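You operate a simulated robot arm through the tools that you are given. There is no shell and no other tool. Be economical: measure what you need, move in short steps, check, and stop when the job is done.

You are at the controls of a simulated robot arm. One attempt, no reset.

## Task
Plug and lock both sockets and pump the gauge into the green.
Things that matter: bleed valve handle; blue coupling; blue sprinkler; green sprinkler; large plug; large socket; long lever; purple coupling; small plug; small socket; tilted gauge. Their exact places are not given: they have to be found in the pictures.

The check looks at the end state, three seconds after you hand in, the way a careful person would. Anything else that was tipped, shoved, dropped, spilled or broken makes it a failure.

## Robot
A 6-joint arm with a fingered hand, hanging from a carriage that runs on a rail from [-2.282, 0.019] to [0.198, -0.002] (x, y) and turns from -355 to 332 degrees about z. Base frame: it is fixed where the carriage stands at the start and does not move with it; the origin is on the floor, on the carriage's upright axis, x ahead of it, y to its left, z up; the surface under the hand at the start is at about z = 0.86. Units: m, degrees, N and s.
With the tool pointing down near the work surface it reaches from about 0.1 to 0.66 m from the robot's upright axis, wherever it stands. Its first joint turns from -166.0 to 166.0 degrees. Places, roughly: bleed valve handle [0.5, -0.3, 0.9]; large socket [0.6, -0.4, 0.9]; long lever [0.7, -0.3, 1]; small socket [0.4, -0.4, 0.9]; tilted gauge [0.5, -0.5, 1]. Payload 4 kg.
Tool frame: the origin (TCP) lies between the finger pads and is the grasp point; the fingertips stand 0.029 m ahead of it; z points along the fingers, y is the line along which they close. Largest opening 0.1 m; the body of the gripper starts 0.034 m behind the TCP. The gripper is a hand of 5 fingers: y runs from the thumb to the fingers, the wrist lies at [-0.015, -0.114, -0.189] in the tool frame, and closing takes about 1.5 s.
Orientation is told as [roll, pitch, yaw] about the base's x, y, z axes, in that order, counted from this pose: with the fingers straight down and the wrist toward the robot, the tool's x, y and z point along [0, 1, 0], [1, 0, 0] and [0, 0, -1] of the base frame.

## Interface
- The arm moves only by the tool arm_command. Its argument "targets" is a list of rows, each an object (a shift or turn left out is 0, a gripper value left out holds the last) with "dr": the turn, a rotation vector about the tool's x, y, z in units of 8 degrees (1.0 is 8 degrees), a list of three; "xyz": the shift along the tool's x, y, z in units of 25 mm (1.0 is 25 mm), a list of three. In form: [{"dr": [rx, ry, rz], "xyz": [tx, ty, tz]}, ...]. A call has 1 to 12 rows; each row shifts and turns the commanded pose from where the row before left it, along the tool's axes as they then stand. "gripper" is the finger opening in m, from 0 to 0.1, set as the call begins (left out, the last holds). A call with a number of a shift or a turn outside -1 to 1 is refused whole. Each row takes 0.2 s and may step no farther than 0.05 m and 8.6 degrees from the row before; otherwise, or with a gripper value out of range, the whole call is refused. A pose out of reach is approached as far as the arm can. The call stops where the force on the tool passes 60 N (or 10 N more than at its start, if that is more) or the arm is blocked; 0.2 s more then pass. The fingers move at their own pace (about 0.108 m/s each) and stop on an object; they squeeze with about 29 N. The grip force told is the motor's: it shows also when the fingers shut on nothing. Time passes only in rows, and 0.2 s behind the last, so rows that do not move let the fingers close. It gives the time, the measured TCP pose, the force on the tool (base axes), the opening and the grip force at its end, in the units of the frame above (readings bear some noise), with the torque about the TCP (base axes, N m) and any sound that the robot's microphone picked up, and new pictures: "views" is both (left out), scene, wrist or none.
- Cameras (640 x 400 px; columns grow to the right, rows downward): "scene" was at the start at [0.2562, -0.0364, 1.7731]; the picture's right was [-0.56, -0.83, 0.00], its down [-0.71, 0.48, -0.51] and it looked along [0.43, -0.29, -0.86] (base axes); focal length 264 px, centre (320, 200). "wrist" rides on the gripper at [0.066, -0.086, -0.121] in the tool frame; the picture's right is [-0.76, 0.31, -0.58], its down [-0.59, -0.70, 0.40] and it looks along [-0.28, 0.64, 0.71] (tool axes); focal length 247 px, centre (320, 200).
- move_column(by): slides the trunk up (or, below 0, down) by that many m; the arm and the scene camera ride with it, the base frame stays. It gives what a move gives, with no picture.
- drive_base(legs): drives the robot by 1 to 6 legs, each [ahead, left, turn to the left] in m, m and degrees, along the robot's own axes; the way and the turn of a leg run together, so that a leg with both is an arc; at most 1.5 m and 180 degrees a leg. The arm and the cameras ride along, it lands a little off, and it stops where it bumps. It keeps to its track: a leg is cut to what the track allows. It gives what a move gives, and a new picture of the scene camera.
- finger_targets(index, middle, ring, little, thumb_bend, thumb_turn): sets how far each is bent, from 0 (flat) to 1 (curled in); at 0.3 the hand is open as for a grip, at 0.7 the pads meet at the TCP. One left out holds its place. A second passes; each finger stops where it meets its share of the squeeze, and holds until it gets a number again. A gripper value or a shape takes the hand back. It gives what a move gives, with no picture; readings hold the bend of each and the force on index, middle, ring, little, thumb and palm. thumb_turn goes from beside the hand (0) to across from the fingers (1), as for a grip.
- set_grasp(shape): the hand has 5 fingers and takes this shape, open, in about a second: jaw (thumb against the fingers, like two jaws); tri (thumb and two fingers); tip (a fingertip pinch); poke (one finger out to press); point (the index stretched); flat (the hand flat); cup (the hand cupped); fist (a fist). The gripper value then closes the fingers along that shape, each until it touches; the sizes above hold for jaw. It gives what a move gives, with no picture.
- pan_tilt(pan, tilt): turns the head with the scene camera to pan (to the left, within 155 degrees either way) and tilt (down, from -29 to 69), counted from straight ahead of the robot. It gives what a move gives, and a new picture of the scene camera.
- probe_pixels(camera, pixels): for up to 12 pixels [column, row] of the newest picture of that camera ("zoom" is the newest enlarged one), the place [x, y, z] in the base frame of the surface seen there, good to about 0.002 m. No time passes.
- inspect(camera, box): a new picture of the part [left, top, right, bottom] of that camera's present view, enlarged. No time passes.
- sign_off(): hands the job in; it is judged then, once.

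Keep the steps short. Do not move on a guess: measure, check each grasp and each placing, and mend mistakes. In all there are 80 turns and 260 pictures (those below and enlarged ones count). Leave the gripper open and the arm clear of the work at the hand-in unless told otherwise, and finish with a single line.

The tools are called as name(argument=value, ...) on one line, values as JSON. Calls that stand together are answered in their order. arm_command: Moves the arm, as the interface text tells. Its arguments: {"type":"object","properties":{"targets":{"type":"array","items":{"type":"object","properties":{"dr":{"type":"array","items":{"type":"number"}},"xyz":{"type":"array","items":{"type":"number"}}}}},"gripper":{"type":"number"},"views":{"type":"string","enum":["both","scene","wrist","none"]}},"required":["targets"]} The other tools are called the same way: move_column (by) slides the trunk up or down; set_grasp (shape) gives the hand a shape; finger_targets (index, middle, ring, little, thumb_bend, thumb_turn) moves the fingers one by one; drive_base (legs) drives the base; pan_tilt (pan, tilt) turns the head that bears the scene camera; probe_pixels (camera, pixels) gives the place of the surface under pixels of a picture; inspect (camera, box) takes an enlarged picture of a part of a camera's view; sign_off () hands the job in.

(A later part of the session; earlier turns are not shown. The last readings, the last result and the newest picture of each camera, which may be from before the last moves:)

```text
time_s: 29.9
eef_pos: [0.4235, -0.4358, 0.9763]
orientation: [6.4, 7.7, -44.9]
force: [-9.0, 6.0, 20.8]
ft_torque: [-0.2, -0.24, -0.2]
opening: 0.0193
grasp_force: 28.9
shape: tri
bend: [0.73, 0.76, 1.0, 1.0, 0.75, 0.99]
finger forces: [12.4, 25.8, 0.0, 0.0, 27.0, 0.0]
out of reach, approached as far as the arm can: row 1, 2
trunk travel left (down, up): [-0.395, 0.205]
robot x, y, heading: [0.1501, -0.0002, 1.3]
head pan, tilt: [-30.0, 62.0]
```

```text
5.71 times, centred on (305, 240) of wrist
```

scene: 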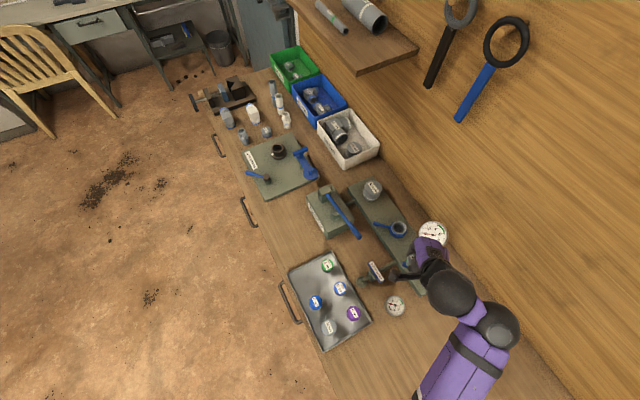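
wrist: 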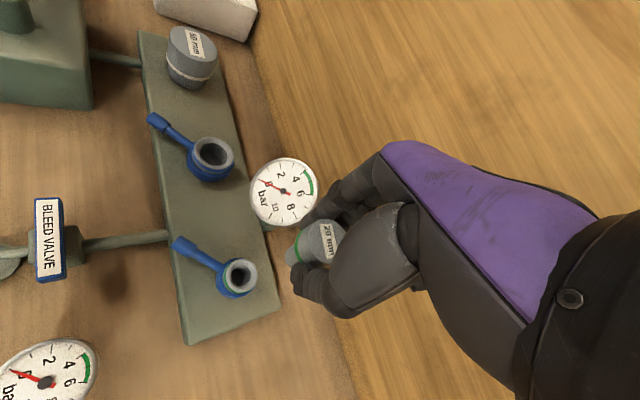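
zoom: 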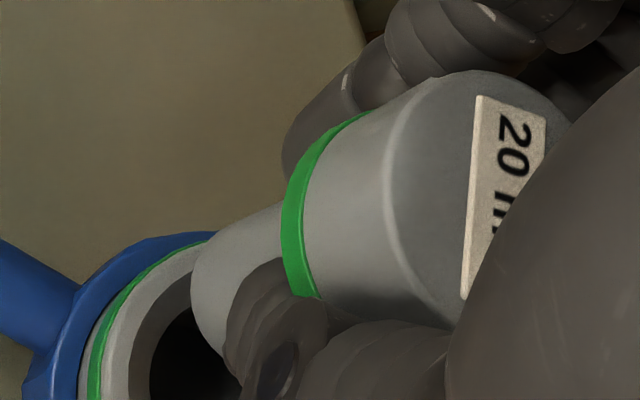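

The rotated pose was out of reach, so the arm sagged onto the rim (20 N). I'll back off by raising the trunk and look.

move_column(by=0.06)

arm_command(targets=[{}, {}])

pan_tilt(pan=-70, tilt=60)

```text
time_s: 30.9
eef_pos: [0.4244, -0.4356, 1.034]
orientation: [6.4, 7.7, -44.8]
force: [-0.1, -1.0, 0.5]
ft_torque: [0.02, 0.03, 0.03]
opening: 0.0187
grasp_force: 29.2
shape: tri
bend: [0.73, 0.76, 1.0, 1.0, 0.75, 1.0]
finger forces: [14.4, 11.4, 0.1, 0.0, 25.0, 0.0]
trunk travel left (down, up): [-0.455, 0.145]
robot x, y, heading: [0.1474, 0.0014, 1.2]
head pan, tilt: [-30.0, 62.0]
```

```text
time_s: 31.5
eef_pos: [0.4251, -0.4354, 1.0339]
orientation: [6.4, 7.6, -44.8]
force: [-0.2, -1.1, -1.1]
ft_torque: [0.02, -0.01, -0.01]
opening: 0.0192
grasp_force: 29.4
shape: tri
bend: [0.73, 0.76, 1.0, 1.0, 0.75, 1.0]
finger forces: [14.4, 11.4, 0.0, 0.1, 25.0, 0.0]
trunk travel left (down, up): [-0.455, 0.145]
robot x, y, heading: [0.1519, -0.0052, 1.2]
head pan, tilt: [-30.0, 62.0]
```

scene: 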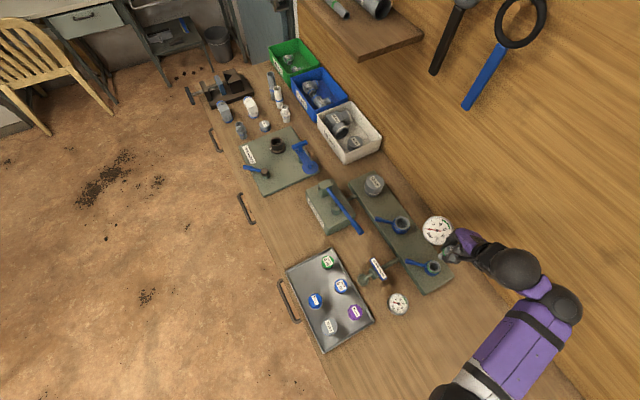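
wrist: 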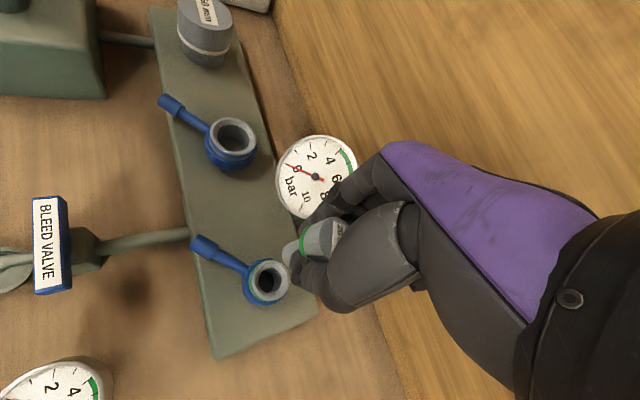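

```text
time_s: 32.6
eef_pos: [0.4245, -0.4359, 1.0349]
orientation: [6.5, 7.6, -44.8]
force: [-0.2, 0.8, -0.3]
ft_torque: [0.0, 0.01, 0.0]
opening: 0.019
grasp_force: 29.2
shape: tri
bend: [0.73, 0.76, 1.0, 1.0, 0.75, 1.0]
finger forces: [14.4, 11.3, 0.0, 0.0, 25.0, 0.0]
trunk travel left (down, up): [-0.455, 0.145]
robot x, y, heading: [0.1529, -0.0043, 1.3]
head pan, tilt: [-70.0, 60.0]
```

scene: 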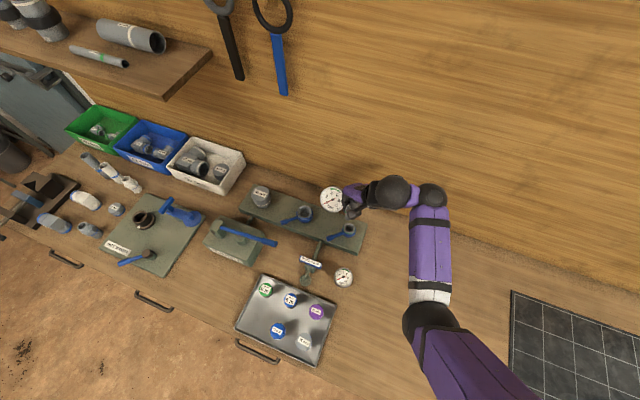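

The arm is folded too tightly this close to the carriage (wrist only 0.39 m away). I'll drive the carriage back 0.15 m so the arm works more stretched.

drive_base(legs=[[-0.16, 0, 0]])

arm_command(targets=[{"xyz": [0.5, 0.5, 0]}, {"xyz": [0.5, 0.5, 0]}, {"xyz": [0.5, 0.5, 0]}])

```text
time_s: 34.1
eef_pos: [0.2577, -0.4333, 1.0346]
orientation: [6.4, 7.6, -44.6]
force: [0.8, 1.3, -0.1]
ft_torque: [0.02, -0.01, -0.02]
opening: 0.0188
grasp_force: 28.8
shape: tri
bend: [0.73, 0.76, 1.0, 1.0, 0.75, 1.0]
finger forces: [14.4, 11.4, 0.1, 0.0, 25.0, 0.0]
trunk travel left (down, up): [-0.455, 0.145]
robot x, y, heading: [-0.0208, -0.0003, 1.5]
head pan, tilt: [-70.0, 60.0]
```

scene: 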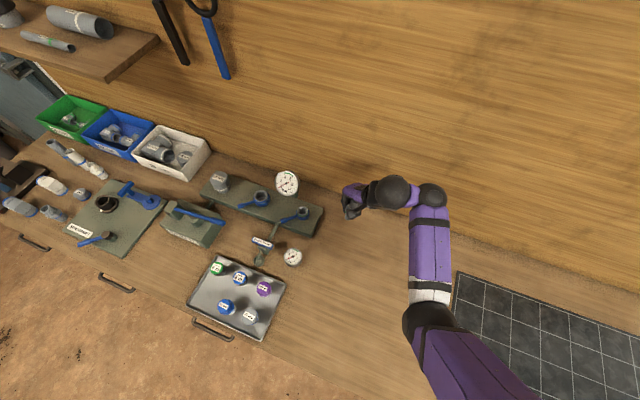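

```text
time_s: 34.9
eef_pos: [0.3095, -0.4328, 1.0345]
orientation: [6.3, 7.6, -44.6]
force: [0.2, 0.0, 0.2]
ft_torque: [-0.01, -0.01, 0.0]
opening: 0.0192
grasp_force: 28.7
shape: tri
bend: [0.73, 0.76, 1.0, 1.0, 0.75, 1.0]
finger forces: [14.5, 11.3, 0.0, 0.0, 24.9, 0.1]
trunk travel left (down, up): [-0.455, 0.145]
robot x, y, heading: [-0.0183, -0.0005, 1.4]
head pan, tilt: [-70.0, 60.0]
```

scene: 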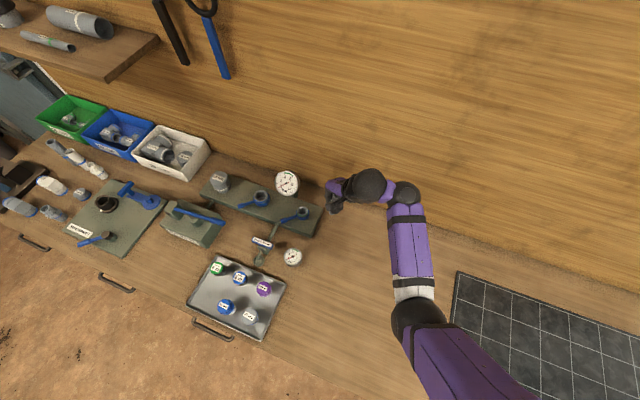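
wrist: 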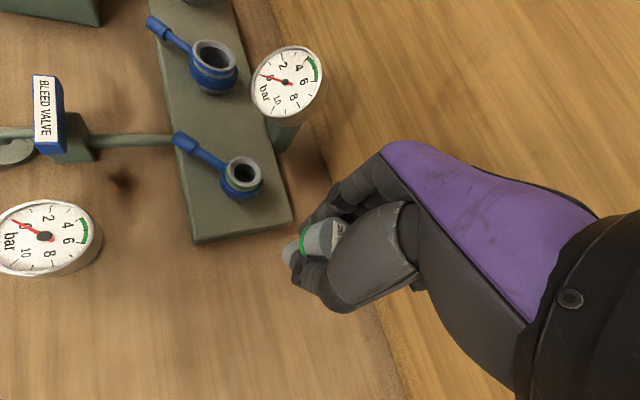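

Reachable now. Measure how the plug sits in the hand after the bump.

inspect(camera="wrist", box=[270, 205, 350, 285])

inspect(camera="scene", box=[310, 160, 380, 230])

inspect(camera="wrist", box=[270, 205, 350, 285])

```text
5.00 times, centred on (310, 245) of wrist
```

zoom: 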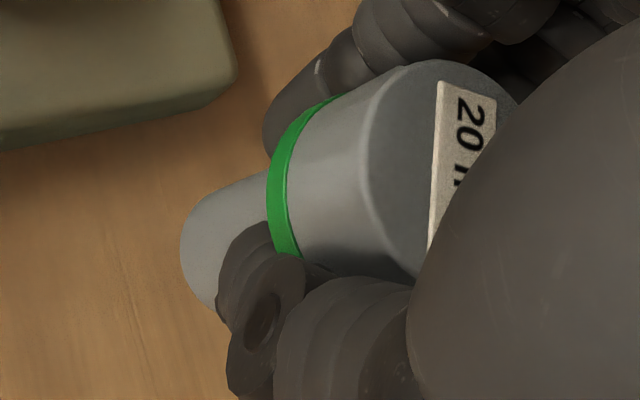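

```text
5.71 times, centred on (345, 195) of scene
```

zoom: 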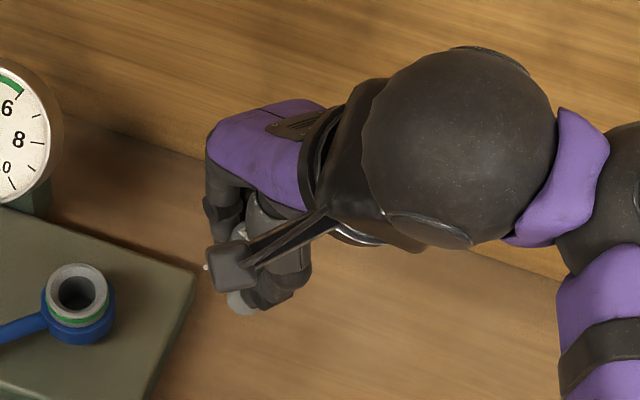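

```text
5.00 times, centred on (310, 245) of wrist
```

zoom: 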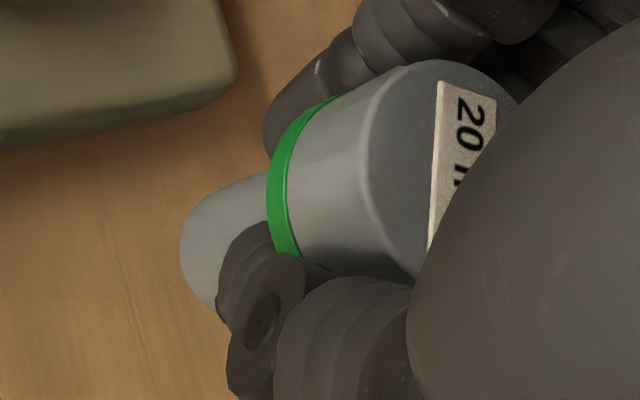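

probe_pixels(camera="zoom", pixels=[[430, 65], [370, 120], [368, 190], [400, 250], [500, 85], [410, 150], [190, 240], [215, 200], [200, 280], [245, 195], [220, 225], [330, 160]])

```text
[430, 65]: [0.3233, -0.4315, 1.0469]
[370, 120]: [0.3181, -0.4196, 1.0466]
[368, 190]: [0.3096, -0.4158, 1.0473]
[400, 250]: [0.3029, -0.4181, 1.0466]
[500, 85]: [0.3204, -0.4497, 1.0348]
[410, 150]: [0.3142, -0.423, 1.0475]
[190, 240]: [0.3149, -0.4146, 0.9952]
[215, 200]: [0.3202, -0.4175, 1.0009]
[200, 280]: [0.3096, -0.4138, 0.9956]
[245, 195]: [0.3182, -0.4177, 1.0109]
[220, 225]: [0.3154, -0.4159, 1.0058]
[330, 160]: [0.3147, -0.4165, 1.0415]
```

The plug now leans about 5° the other way. I'll turn back ~5° and move to above the small socket.

arm_command(targets=[{"dr": [-0.22, -0.22, 0], "xyz": [0.64, 0.56, 0]}, {"dr": [-0.22, -0.22, 0], "xyz": [0.64, 0.56, 0]}, {"xyz": [0.64, 0.56, 0]}, {"xyz": [0.64, 0.56, 0]}, {"xyz": [0.64, 0.56, 0]}, {}, {}], views="wrist")

inspect(camera="wrist", box=[250, 195, 350, 295])

```text
time_s: 36.5
eef_pos: [0.4171, -0.4251, 1.0311]
orientation: [2.9, 4.1, -44.9]
force: [0.2, -0.1, 0.5]
ft_torque: [-0.02, -0.03, 0.02]
opening: 0.019
grasp_force: 28.6
shape: tri
bend: [0.73, 0.76, 1.0, 1.0, 0.75, 1.0]
finger forces: [14.6, 11.3, 0.0, 0.0, 25.0, 0.0]
trunk travel left (down, up): [-0.455, 0.145]
robot x, y, heading: [-0.0196, -0.0014, 1.3]
head pan, tilt: [-70.0, 60.0]
```

wrist: 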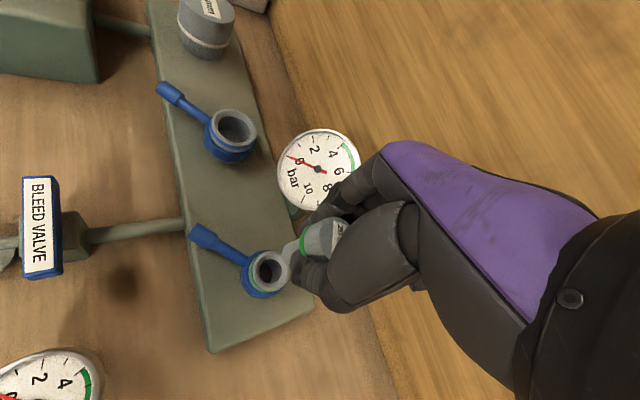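

```text
4.00 times, centred on (300, 245) of wrist
```

zoom: 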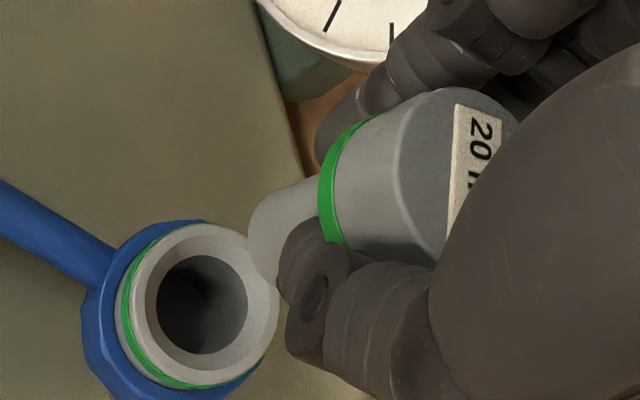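

probe_pixels(camera="zoom", pixels=[[256, 235], [268, 205], [256, 265], [285, 220], [300, 195], [430, 95], [404, 140], [404, 200], [430, 250], [440, 150], [375, 170], [345, 180]])

probe_pixels(camera="zoom", pixels=[[195, 226], [130, 300], [190, 382], [270, 300], [246, 248], [240, 360], [140, 250], [200, 258], [160, 300], [245, 305], [200, 350]])

```text
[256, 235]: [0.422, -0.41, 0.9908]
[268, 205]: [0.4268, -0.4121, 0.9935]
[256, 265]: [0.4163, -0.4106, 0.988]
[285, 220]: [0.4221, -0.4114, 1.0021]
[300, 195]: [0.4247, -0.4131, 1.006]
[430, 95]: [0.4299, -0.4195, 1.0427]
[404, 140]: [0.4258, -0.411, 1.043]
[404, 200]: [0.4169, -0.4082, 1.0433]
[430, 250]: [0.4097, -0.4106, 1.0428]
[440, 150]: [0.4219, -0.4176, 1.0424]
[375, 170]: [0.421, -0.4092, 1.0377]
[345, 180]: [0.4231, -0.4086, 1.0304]
```

```text
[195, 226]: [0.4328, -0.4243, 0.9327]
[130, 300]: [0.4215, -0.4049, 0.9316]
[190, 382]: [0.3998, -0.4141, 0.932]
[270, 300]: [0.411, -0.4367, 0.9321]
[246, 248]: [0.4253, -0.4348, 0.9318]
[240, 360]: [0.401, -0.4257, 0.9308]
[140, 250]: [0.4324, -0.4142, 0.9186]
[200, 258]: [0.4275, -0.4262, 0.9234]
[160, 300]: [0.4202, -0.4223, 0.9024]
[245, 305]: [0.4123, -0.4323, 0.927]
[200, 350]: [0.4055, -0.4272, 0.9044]
```

Remaining lean is ~4° toward +x_tool. Correct it, shift ≈2 mm, lower to just above the rim, and compare again.

arm_command(targets=[{"dr": [0, -0.5, 0], "xyz": [-0.03, -0.06, 0]}, {}], views="none")

move_column(by=-0.048)

inspect(camera="wrist", box=[250, 195, 350, 295])

inspect(camera="scene", box=[270, 190, 340, 260])

```text
time_s: 37.1
eef_pos: [0.4141, -0.4251, 1.0324]
orientation: [-1.0, 4.0, -44.9]
force: [-0.2, 0.7, -0.4]
ft_torque: [0.01, 0.01, -0.01]
opening: 0.0192
grasp_force: 29.2
shape: tri
bend: [0.73, 0.76, 1.0, 1.0, 0.75, 1.0]
finger forces: [14.5, 11.3, 0.0, 0.1, 24.9, 0.0]
trunk travel left (down, up): [-0.455, 0.145]
robot x, y, heading: [-0.0165, -0.0011, 1.8]
head pan, tilt: [-70.0, 60.0]
```

```text
time_s: 38.0
eef_pos: [0.4146, -0.4252, 0.9839]
orientation: [-1.1, 4.1, -44.9]
force: [0.8, -0.5, 0.7]
ft_torque: [0.02, -0.01, -0.02]
opening: 0.0189
grasp_force: 28.8
shape: tri
bend: [0.73, 0.76, 1.0, 1.0, 0.75, 1.0]
finger forces: [14.6, 11.4, 0.0, 0.0, 25.0, 0.0]
trunk travel left (down, up): [-0.407, 0.193]
robot x, y, heading: [-0.019, 0.0018, 1.0]
head pan, tilt: [-70.0, 60.0]
```

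```text
4.00 times, centred on (300, 245) of wrist
```

zoom: 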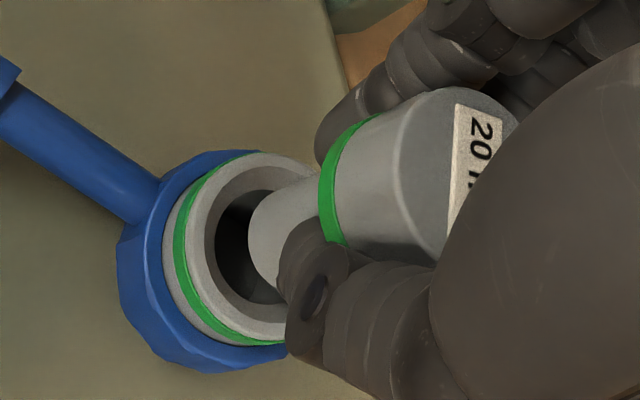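

```text
5.71 times, centred on (305, 225) of scene
```

zoom: 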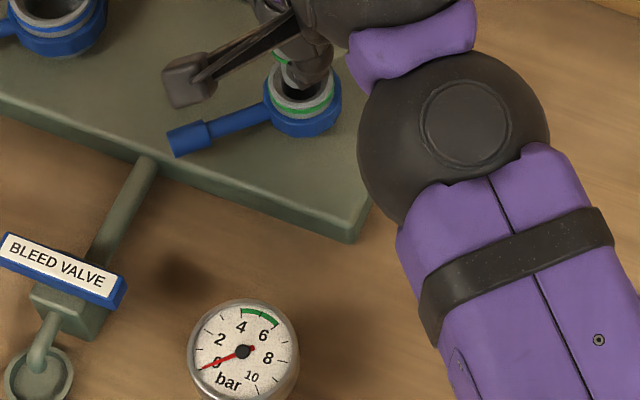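

inspect(camera="wrist", box=[265, 210, 335, 280])

probe_pixels(camera="wrist", pixels=[[0, 0]])

```text
5.71 times, centred on (300, 245) of wrist
```

zoom: 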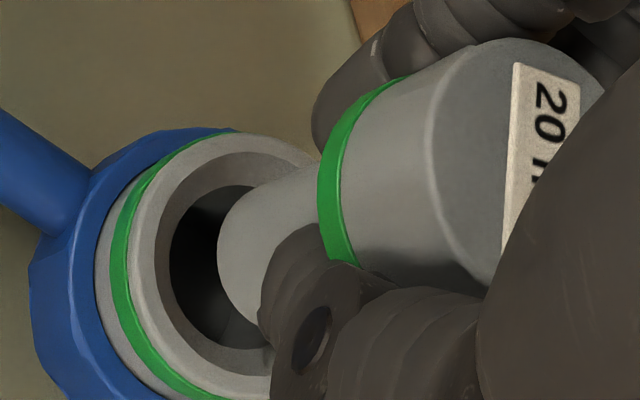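

```text
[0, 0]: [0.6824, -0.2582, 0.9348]
```

probe_pixels(camera="zoom", pixels=[[224, 245], [235, 205], [228, 275], [260, 195], [290, 180], [245, 235], [470, 48], [436, 130], [450, 210], [480, 265], [400, 160], [290, 225]])

probe_pixels(camera="zoom", pixels=[[240, 138], [300, 160], [150, 190], [135, 260], [160, 340], [230, 385], [200, 210], [190, 290], [240, 165], [165, 200]])

```text
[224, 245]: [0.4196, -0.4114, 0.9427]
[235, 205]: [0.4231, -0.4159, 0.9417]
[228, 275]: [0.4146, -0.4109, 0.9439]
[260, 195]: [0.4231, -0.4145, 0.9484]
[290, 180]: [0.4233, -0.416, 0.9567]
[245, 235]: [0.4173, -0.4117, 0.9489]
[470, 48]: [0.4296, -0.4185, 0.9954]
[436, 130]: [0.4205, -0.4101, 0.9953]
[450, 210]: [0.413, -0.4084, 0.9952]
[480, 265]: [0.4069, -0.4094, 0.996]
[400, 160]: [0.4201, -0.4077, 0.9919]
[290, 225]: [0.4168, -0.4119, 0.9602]
```

```text
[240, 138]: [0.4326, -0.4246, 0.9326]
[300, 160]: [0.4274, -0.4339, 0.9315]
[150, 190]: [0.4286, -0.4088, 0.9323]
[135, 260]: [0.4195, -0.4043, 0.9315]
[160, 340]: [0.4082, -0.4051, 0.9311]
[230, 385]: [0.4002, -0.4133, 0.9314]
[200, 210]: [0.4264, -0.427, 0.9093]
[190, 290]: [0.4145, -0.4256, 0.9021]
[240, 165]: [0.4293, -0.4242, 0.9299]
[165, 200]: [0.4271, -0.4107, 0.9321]
```

Shaft centre (0.415,-0.4205) vs rim centre (0.4155,-0.421): aligned within 1 mm. Lower 0.018 and read forces.

move_column(by=-0.018)

inspect(camera="wrist", box=[265, 210, 335, 280])

```text
time_s: 38.6
eef_pos: [0.4147, -0.4249, 0.9661]
orientation: [-1.1, 4.2, -44.8]
force: [0.1, 0.1, 0.7]
ft_torque: [0.04, -0.02, -0.02]
opening: 0.0187
grasp_force: 29.3
shape: tri
bend: [0.73, 0.76, 1.0, 1.0, 0.75, 1.0]
finger forces: [14.6, 11.4, 0.0, 0.0, 25.0, 0.1]
trunk travel left (down, up): [-0.389, 0.211]
robot x, y, heading: [-0.0185, -0.0024, 1.5]
head pan, tilt: [-70.0, 60.0]
```

```text
5.71 times, centred on (300, 245) of wrist
```

zoom: 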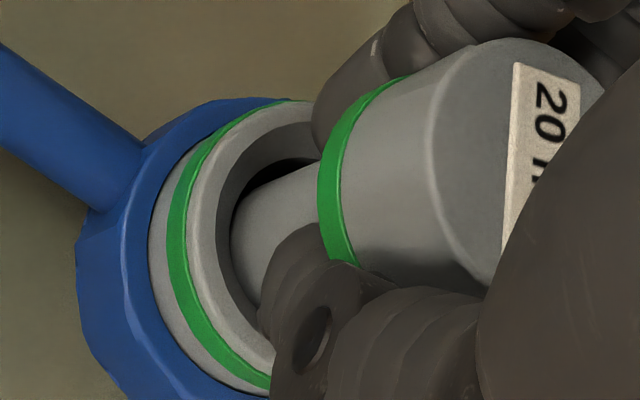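

The shaft has entered the bore with no force. Continue 0.01 more.

move_column(by=-0.008)

inspect(camera="wrist", box=[265, 210, 335, 280])

```text
time_s: 39.2
eef_pos: [0.4165, -0.4262, 0.9603]
orientation: [-1.1, 3.8, -44.9]
force: [-3.0, 2.6, 15.4]
ft_torque: [0.09, -0.15, 0.06]
opening: 0.0192
grasp_force: 28.9
shape: tri
bend: [0.74, 0.76, 1.0, 1.0, 0.74, 1.0]
finger forces: [36.0, 10.8, 0.1, 0.0, 29.3, 0.0]
trunk travel left (down, up): [-0.381, 0.219]
robot x, y, heading: [-0.0198, -0.0014, 1.4]
head pan, tilt: [-70.0, 60.0]
```

```text
5.71 times, centred on (300, 245) of wrist
```

zoom: 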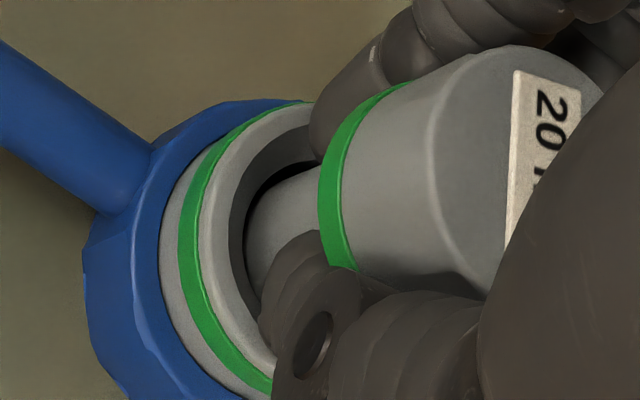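

Index fingertip meets the rim (36 N). The shaft is ~2 cm in the bore, so I release and rise.

arm_command(targets=[{}, {}, {}, {}, {}], gripper=0.07, views="none")

move_column(by=0.1)

inspect(camera="wrist", box=[200, 190, 360, 350])

```text
time_s: 40.4
eef_pos: [0.4153, -0.4249, 0.9605]
orientation: [-1.0, 3.8, -45.0]
force: [-18.4, 19.4, 47.7]
ft_torque: [0.11, -1.22, -0.49]
opening: 0.0513
grasp_force: 0.2
shape: tri
bend: [0.75, 0.46, 0.99, 0.99, 0.31, 0.99]
finger forces: [44.8, 22.5, 0.1, 0.0, 0.0, 0.1]
trunk travel left (down, up): [-0.381, 0.219]
robot x, y, heading: [-0.019, -0.003, 1.4]
head pan, tilt: [-70.0, 60.0]
```

```text
time_s: 41.7
eef_pos: [0.4137, -0.4261, 1.0595]
orientation: [-1.2, 4.1, -44.9]
force: [0.1, 0.0, -0.6]
ft_torque: [0.04, 0.01, 0.0]
opening: 0.0697
grasp_force: 0.0
shape: tri
bend: [0.41, 0.36, 0.99, 0.99, 0.3, 0.99]
finger forces: [0.1, 0.1, 0.1, 0.1, 0.0, 0.1]
trunk travel left (down, up): [-0.481, 0.119]
robot x, y, heading: [-0.0207, -0.001, 1.5]
head pan, tilt: [-70.0, 60.0]
```

```text
2.50 times, centred on (280, 270) of wrist
```

zoom: 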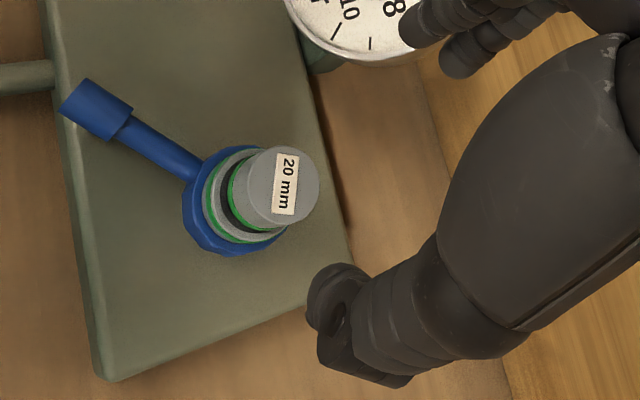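

The plug stands in the socket but not seated. Probe its top, and close the fingers to push with the tips.

probe_pixels(camera="zoom", pixels=[[280, 150], [250, 180], [315, 180], [285, 220], [265, 180], [210, 200], [95, 110], [250, 240]])

arm_command(targets=[{}, {}, {}, {}, {}, {}], gripper=0.0, views="wrist")

inspect(camera="wrist", box=[200, 170, 400, 330])

```text
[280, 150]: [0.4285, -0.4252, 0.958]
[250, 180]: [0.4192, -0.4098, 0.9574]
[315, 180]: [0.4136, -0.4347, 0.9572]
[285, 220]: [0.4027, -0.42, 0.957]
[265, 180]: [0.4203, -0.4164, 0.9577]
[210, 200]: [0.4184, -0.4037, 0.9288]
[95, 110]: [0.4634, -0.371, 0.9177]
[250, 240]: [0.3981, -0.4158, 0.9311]
```

```text
time_s: 43.1
eef_pos: [0.4148, -0.426, 1.0584]
orientation: [-1.1, 4.1, -44.9]
force: [-0.8, -0.1, 0.1]
ft_torque: [-0.03, -0.02, -0.03]
opening: 0.0
grasp_force: 29.0
shape: tri
bend: [0.7, 0.7, 1.0, 1.0, 0.7, 1.0]
finger forces: [0.1, 0.0, 0.0, 0.0, 0.0, 0.0]
trunk travel left (down, up): [-0.481, 0.119]
robot x, y, heading: [-0.0176, -0.0006, 1.2]
head pan, tilt: [-70.0, 60.0]
```

wrist: 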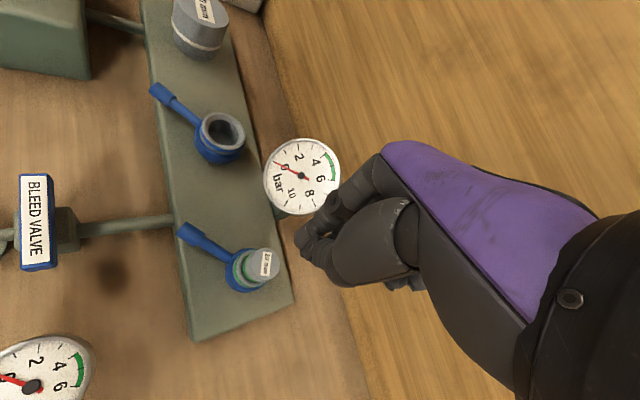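

```text
2.50 times, centred on (300, 250) of wrist
```

zoom: 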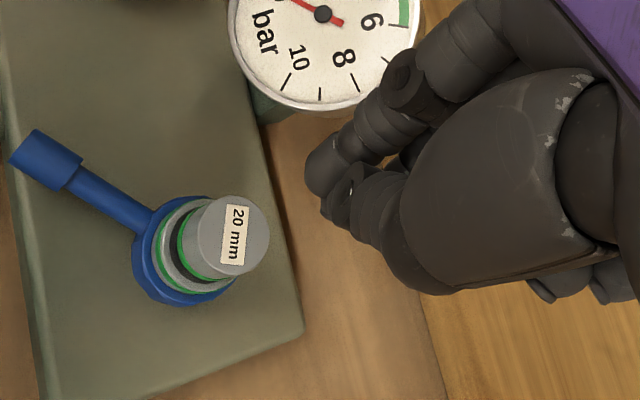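

Plug top at z 0.9575, gap ≈5 mm to the rim. I'll press on it with closed fingertips: shift over the centre, lower 0.066, then press by the arm.

arm_command(targets=[{"xyz": [0.13, -0.07, 0]}, {}], views="none")

move_column(by=-0.066)

arm_command(targets=[{"xyz": [0, 0, 0.2]}, {"xyz": [0, 0, 0.15]}, {"xyz": [0, 0, 0.15]}, {"xyz": [0, 0, 0.15]}], views="wrist")

inspect(camera="wrist", box=[220, 170, 380, 310])

```text
time_s: 43.7
eef_pos: [0.416, -0.4204, 1.0581]
orientation: [-1.1, 4.1, -44.8]
force: [-0.3, -0.3, -0.6]
ft_torque: [-0.01, -0.01, 0.03]
opening: 0.0002
grasp_force: 29.2
shape: tri
bend: [0.7, 0.7, 1.0, 1.0, 0.7, 1.0]
finger forces: [0.1, 0.0, 0.0, 0.0, 0.0, 0.0]
trunk travel left (down, up): [-0.481, 0.119]
robot x, y, heading: [-0.0204, -0.0022, 1.5]
head pan, tilt: [-70.0, 60.0]
```

```text
time_s: 44.8
eef_pos: [0.4145, -0.4205, 0.9936]
orientation: [-1.1, 4.1, -44.9]
force: [-0.6, -0.5, 0.3]
ft_torque: [0.0, 0.0, -0.03]
opening: 0.0002
grasp_force: 28.5
shape: tri
bend: [0.7, 0.7, 1.0, 1.0, 0.7, 1.0]
finger forces: [0.0, 0.0, 0.0, 0.0, 0.0, 0.0]
trunk travel left (down, up): [-0.415, 0.185]
robot x, y, heading: [-0.0205, -0.0009, 1.3]
head pan, tilt: [-70.0, 60.0]
```

```text
time_s: 45.8
eef_pos: [0.4199, -0.4238, 0.9882]
orientation: [-1.1, 2.7, -44.9]
force: [-0.6, 1.8, 12.8]
ft_torque: [0.13, 0.07, -0.04]
opening: 0.0001
grasp_force: 28.7
shape: tri
bend: [0.7, 0.7, 1.0, 1.0, 0.7, 1.0]
finger forces: [0.1, 0.1, 0.0, 0.0, 0.0, 0.1]
trunk travel left (down, up): [-0.415, 0.185]
robot x, y, heading: [-0.0187, -0.0015, 1.5]
head pan, tilt: [-70.0, 60.0]
stopped in row 4: the force on the tool passed its limit at 66 N (the readings are from after the stop); the commanded pose is now the measured one
```

wrist: 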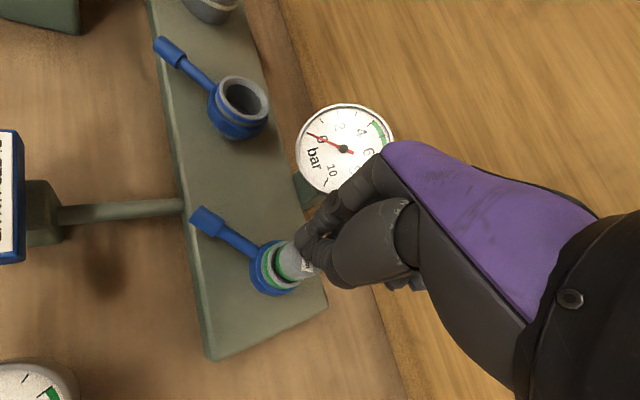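

```text
2.86 times, centred on (300, 240) of wrist
```

zoom: 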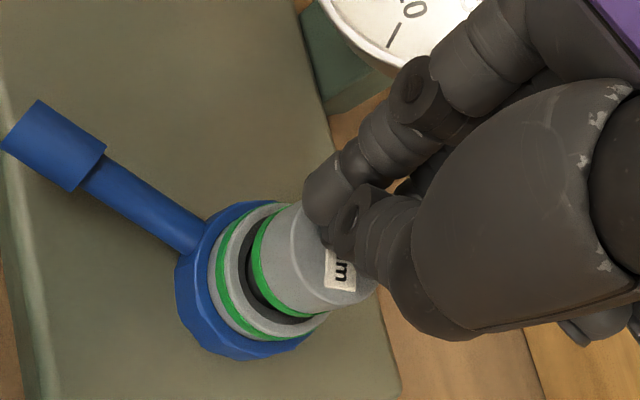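

66 N did not sink it further: the plug is bottomed. Next the lever ring: lever end at (0.463,-0.369), angle ≈48°. I'll rise and go to its (-x,+y) side to test which way it turns.

move_column(by=0.05)

arm_command(targets=[{"xyz": [0.8, -0.62, 0]}, {"xyz": [0.8, -0.62, 0]}, {"xyz": [0.8, -0.62, 0]}, {}], views="wrist")

inspect(camera="wrist", box=[200, 170, 400, 330])

```text
time_s: 46.7
eef_pos: [0.4185, -0.4223, 1.0352]
orientation: [-1.1, 3.2, -44.9]
force: [-0.1, 1.1, 0.2]
ft_torque: [0.05, 0.05, 0.02]
opening: 0.0
grasp_force: 28.9
shape: tri
bend: [0.7, 0.7, 1.0, 1.0, 0.7, 1.0]
finger forces: [0.1, 0.1, 0.0, 0.0, 0.0, 0.0]
trunk travel left (down, up): [-0.465, 0.135]
robot x, y, heading: [-0.0174, -0.0028, 1.3]
head pan, tilt: [-70.0, 60.0]
```

```text
time_s: 47.7
eef_pos: [0.4276, -0.3467, 1.0364]
orientation: [-1.1, 3.1, -45.0]
force: [0.5, -0.2, -0.3]
ft_torque: [-0.02, -0.01, 0.02]
opening: 0.0
grasp_force: 29.0
shape: tri
bend: [0.7, 0.7, 1.0, 1.0, 0.7, 1.0]
finger forces: [0.1, 0.0, 0.1, 0.0, 0.0, 0.0]
trunk travel left (down, up): [-0.465, 0.135]
robot x, y, heading: [-0.015, 0.0009, 1.4]
head pan, tilt: [-70.0, 60.0]
```

wrist: 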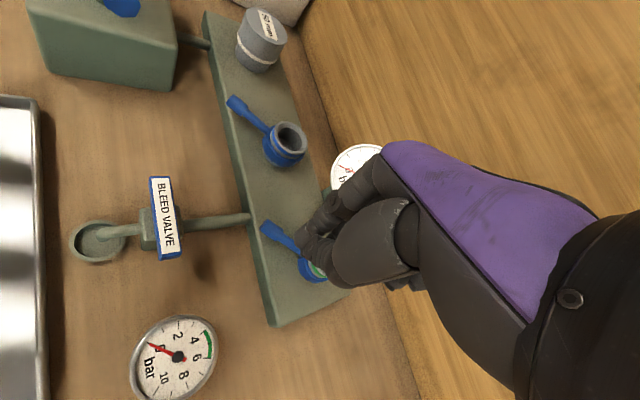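

```text
2.50 times, centred on (300, 250) of wrist
```

zoom: 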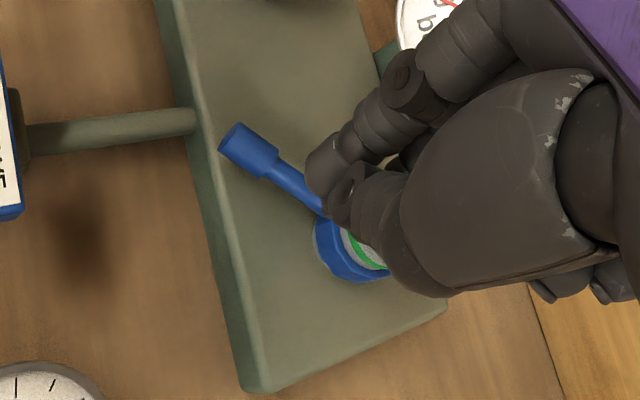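

Lower so the tips are at lever height, then push gently along +y_tool (clockwise).

move_column(by=-0.104)

arm_command(targets=[{"xyz": [0, 0.3, 0]}, {"xyz": [0, 0.3, 0]}, {"xyz": [0, 0.3, 0]}, {"xyz": [0, 0.3, 0]}, {"xyz": [0, 0.3, 0]}], views="wrist")

inspect(camera="wrist", box=[200, 170, 400, 330])

```text
time_s: 49.1
eef_pos: [0.4275, -0.3465, 0.9326]
orientation: [-1.0, 3.0, -44.8]
force: [-0.3, 0.8, -0.1]
ft_torque: [0.0, -0.02, 0.02]
opening: 0.0002
grasp_force: 28.9
shape: tri
bend: [0.7, 0.7, 1.0, 1.0, 0.7, 1.0]
finger forces: [0.1, 0.0, 0.1, 0.1, 0.1, 0.1]
trunk travel left (down, up): [-0.361, 0.239]
robot x, y, heading: [-0.0179, 0.0003, 1.4]
head pan, tilt: [-70.0, 60.0]
```

```text
time_s: 50.3
eef_pos: [0.4482, -0.3693, 0.9296]
orientation: [-1.1, 3.5, -44.8]
force: [-26.4, 19.5, 23.7]
ft_torque: [0.09, 0.26, -0.12]
opening: 0.0002
grasp_force: 29.1
shape: tri
bend: [0.7, 0.7, 1.0, 1.0, 0.7, 1.0]
finger forces: [0.1, 33.3, 0.0, 0.1, 0.1, 0.1]
trunk travel left (down, up): [-0.361, 0.239]
robot x, y, heading: [-0.019, -0.0012, 1.4]
head pan, tilt: [-70.0, 60.0]
```

wrist: 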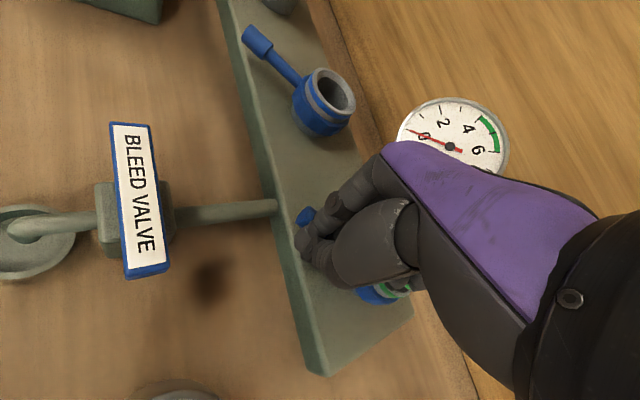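

```text
2.50 times, centred on (300, 250) of wrist
```

zoom: 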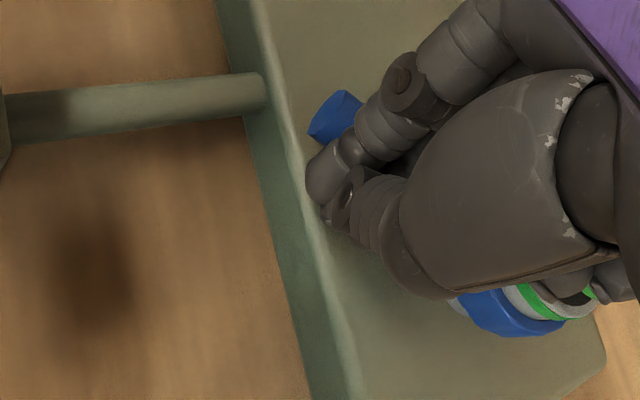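

The middle finger feels 33 N against the lever. Push a little further to see if it yields.

arm_command(targets=[{"xyz": [0, 0.3, 0]}, {"xyz": [0, 0.3, 0]}, {"xyz": [0, 0.3, 0]}], views="wrist")

inspect(camera="wrist", box=[200, 170, 400, 330])

```text
time_s: 50.7
eef_pos: [0.4511, -0.3729, 0.9272]
orientation: [-1.0, 3.8, -44.8]
force: [-33.0, 24.9, 29.4]
ft_torque: [0.3, 0.15, 0.04]
opening: 0.0
grasp_force: 28.5
shape: tri
bend: [0.7, 0.7, 1.0, 1.0, 0.7, 1.0]
finger forces: [0.1, 22.7, 0.0, 0.1, 0.0, 0.1]
trunk travel left (down, up): [-0.361, 0.239]
robot x, y, heading: [-0.0165, 0.0027, 1.3]
head pan, tilt: [-70.0, 60.0]
stopped in row 2: the force on the tool passed its limit at 66 N (the readings are from after the stop); the commanded pose is now the measured one
```

wrist: 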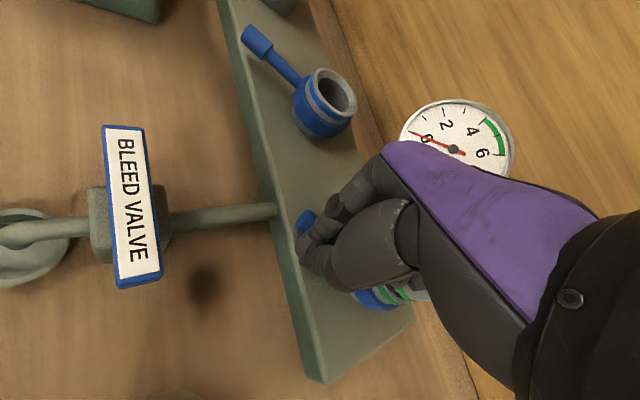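

```text
2.50 times, centred on (300, 250) of wrist
```

zoom: 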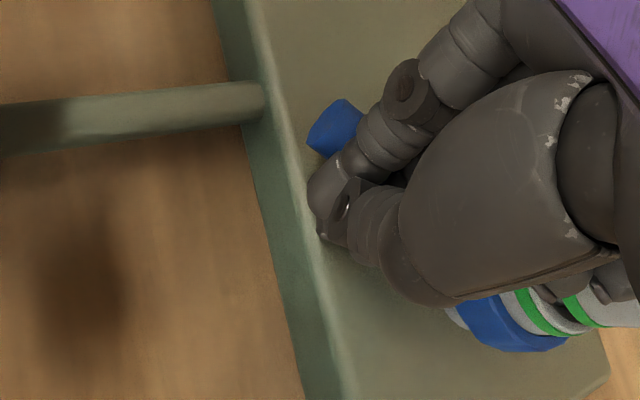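

Clockwise is blocked (66 N). So it must turn counter-clockwise: rise, go to the other side of the lever, come down.

arm_command(targets=[{"xyz": [0, -0.4, 0]}], views="none")

move_column(by=0.08)

arm_command(targets=[{"xyz": [0.23, 0.95, 0]}, {"xyz": [0.22, 0.92, 0]}, {}], views="wrist")

inspect(camera="wrist", box=[200, 170, 400, 330])

inspect(camera="scene", box=[240, 150, 360, 270])

```text
time_s: 51.1
eef_pos: [0.4493, -0.3696, 0.9295]
orientation: [-1.2, 3.4, -44.9]
force: [-5.8, 2.7, 2.2]
ft_torque: [0.03, 0.08, 0.01]
opening: 0.0
grasp_force: 28.7
shape: tri
bend: [0.7, 0.7, 1.0, 1.0, 0.7, 1.0]
finger forces: [0.0, 1.7, 0.0, 0.0, 0.0, 0.1]
trunk travel left (down, up): [-0.361, 0.239]
robot x, y, heading: [-0.0183, -0.0002, 1.3]
head pan, tilt: [-70.0, 60.0]
```

```text
time_s: 52.3
eef_pos: [0.45, -0.3699, 1.01]
orientation: [-1.1, 3.4, -44.8]
force: [0.0, -1.1, 0.0]
ft_torque: [0.05, 0.0, -0.01]
opening: 0.0001
grasp_force: 29.0
shape: tri
bend: [0.7, 0.7, 1.0, 1.0, 0.7, 1.0]
finger forces: [0.0, 0.0, 0.1, 0.1, 0.0, 0.0]
trunk travel left (down, up): [-0.441, 0.159]
robot x, y, heading: [-0.0173, -0.0004, 1.2]
head pan, tilt: [-70.0, 60.0]
```

```text
time_s: 53.1
eef_pos: [0.4917, -0.3949, 1.0049]
orientation: [-1.0, 3.4, -44.8]
force: [0.5, 0.0, 0.2]
ft_torque: [-0.02, 0.02, 0.0]
opening: 0.0
grasp_force: 28.6
shape: tri
bend: [0.7, 0.7, 1.0, 1.0, 0.7, 1.0]
finger forces: [0.0, 0.0, 0.0, 0.0, 0.1, 0.1]
trunk travel left (down, up): [-0.441, 0.159]
robot x, y, heading: [-0.0185, 0.0009, 1.2]
head pan, tilt: [-70.0, 60.0]
```

wrist: 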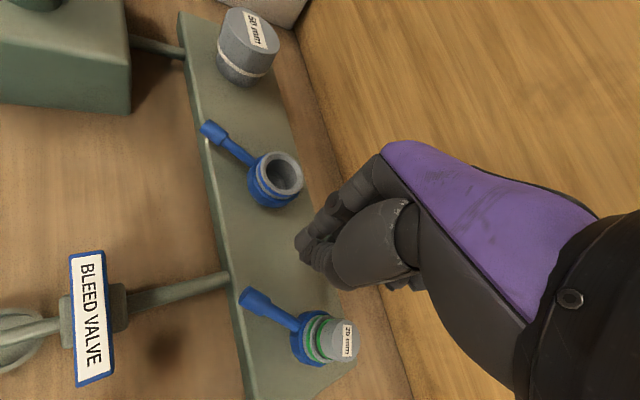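

```text
2.50 times, centred on (300, 250) of wrist
```

zoom: 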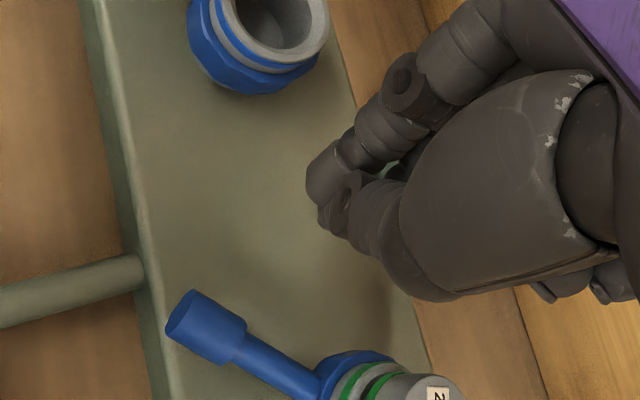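

```text
3.33 times, centred on (300, 210) of scene
```

zoom: 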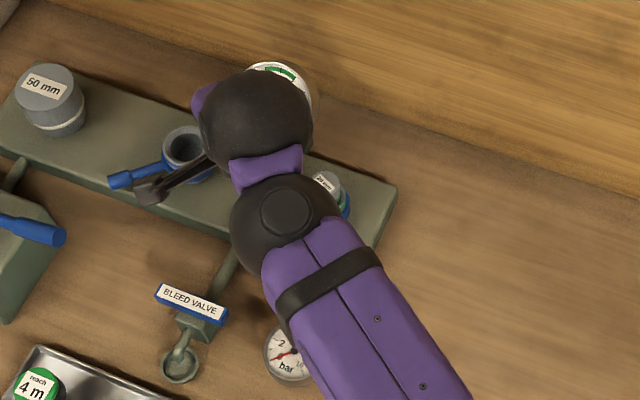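

Tips are on the lever's other side, clear of it and the gauge. Lower 0.075 and push along -y_tool.

move_column(by=-0.074)

arm_command(targets=[{"xyz": [0, -0.4, 0]}, {"xyz": [0, -0.4, 0]}, {"xyz": [0, -0.4, 0]}, {"xyz": [0, -0.4, 0]}, {"xyz": [0, -0.4, 0]}], views="wrist")

inspect(camera="wrist", box=[200, 170, 400, 330])

```text
time_s: 54.2
eef_pos: [0.4909, -0.3944, 0.9317]
orientation: [-1.1, 3.5, -44.8]
force: [-0.2, 0.0, -1.4]
ft_torque: [-0.03, 0.0, 0.03]
opening: 0.0003
grasp_force: 29.7
shape: tri
bend: [0.7, 0.7, 1.0, 1.0, 0.7, 1.0]
finger forces: [0.1, 0.1, 0.0, 0.0, 0.0, 0.0]
trunk travel left (down, up): [-0.367, 0.233]
robot x, y, heading: [-0.0214, -0.0015, 1.3]
head pan, tilt: [-70.0, 60.0]
```

```text
time_s: 55.4
eef_pos: [0.4557, -0.3597, 0.9354]
orientation: [-1.1, 3.4, -44.8]
force: [0.4, -0.7, 0.8]
ft_torque: [0.0, -0.02, -0.02]
opening: 0.0001
grasp_force: 28.9
shape: tri
bend: [0.7, 0.7, 1.0, 1.0, 0.7, 1.0]
finger forces: [0.1, 0.1, 0.0, 0.0, 0.1, 0.0]
trunk travel left (down, up): [-0.367, 0.233]
robot x, y, heading: [-0.0172, -0.0004, 1.4]
head pan, tilt: [-70.0, 60.0]
```

wrist: 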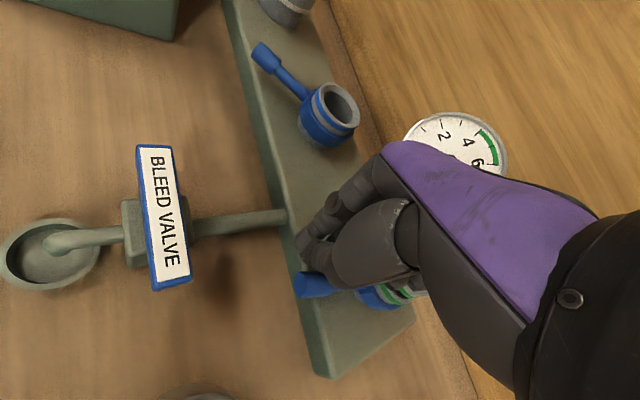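

```text
2.50 times, centred on (300, 250) of wrist
```

zoom: 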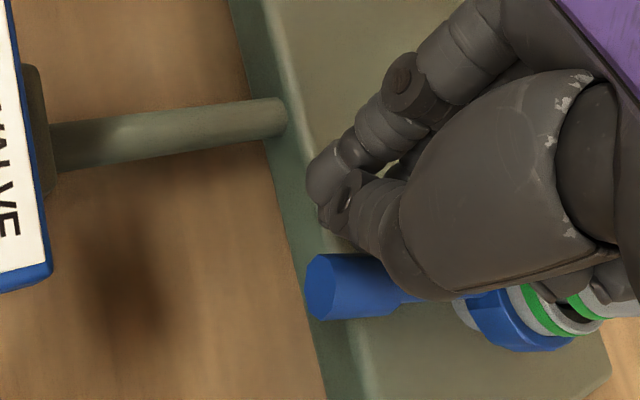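

It turns freely counter-clockwise. Follow the arc further.

arm_command(targets=[{"xyz": [-0.22, -0.39, 0]}, {"xyz": [-0.23, -0.39, 0]}, {"xyz": [-0.31, -0.37, 0]}, {"xyz": [-0.31, -0.37, 0]}], views="wrist")

inspect(camera="wrist", box=[200, 170, 400, 330])

```text
time_s: 56.4
eef_pos: [0.4106, -0.3503, 0.9377]
orientation: [-1.1, 3.4, -44.8]
force: [0.4, -0.5, 1.4]
ft_torque: [0.03, 0.01, 0.0]
opening: 0.0
grasp_force: 29.1
shape: tri
bend: [0.7, 0.7, 1.0, 1.0, 0.7, 1.0]
finger forces: [0.0, 0.0, 0.1, 0.0, 0.0, 0.0]
trunk travel left (down, up): [-0.367, 0.233]
robot x, y, heading: [-0.0191, 0.0004, 1.3]
head pan, tilt: [-70.0, 60.0]
```

wrist: 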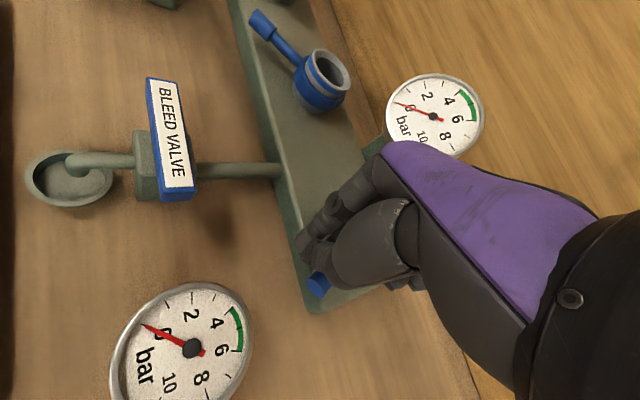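

```text
2.50 times, centred on (300, 250) of wrist
```

zoom: 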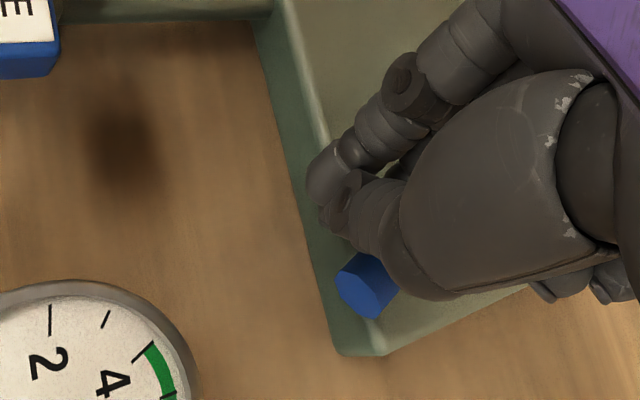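

probe_pixels(camera="wrist", pixels=[[190, 348], [120, 380], [245, 340], [190, 285], [320, 285], [300, 240], [335, 305]])

arm_command(targets=[{"xyz": [-0.43, -0.25, 0]}, {"xyz": [-0.43, -0.25, 0]}, {"xyz": [-0.5, -0.1, 0]}], views="wrist")

```text
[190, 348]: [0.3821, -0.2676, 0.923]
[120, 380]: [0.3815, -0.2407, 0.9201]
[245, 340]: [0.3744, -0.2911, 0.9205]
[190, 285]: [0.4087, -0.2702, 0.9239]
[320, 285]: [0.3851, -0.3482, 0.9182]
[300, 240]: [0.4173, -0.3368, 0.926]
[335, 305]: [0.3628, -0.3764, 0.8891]
```

```text
time_s: 57.2
eef_pos: [0.381, -0.3606, 0.9386]
orientation: [-0.9, 3.5, -44.5]
force: [19.4, 16.2, -1.4]
ft_torque: [0.44, -0.55, -0.1]
opening: 0.0
grasp_force: 29.3
shape: tri
bend: [0.7, 0.7, 1.0, 1.0, 0.7, 1.0]
finger forces: [0.1, 61.5, 0.0, 0.1, 0.0, 0.0]
trunk travel left (down, up): [-0.367, 0.233]
robot x, y, heading: [-0.021, 0.0053, 1.4]
head pan, tilt: [-70.0, 60.0]
```

wrist: 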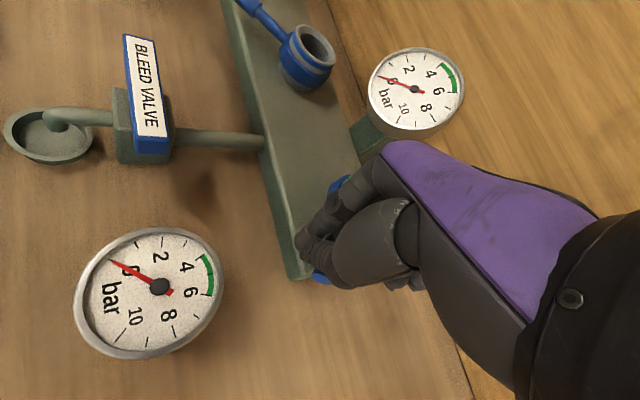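

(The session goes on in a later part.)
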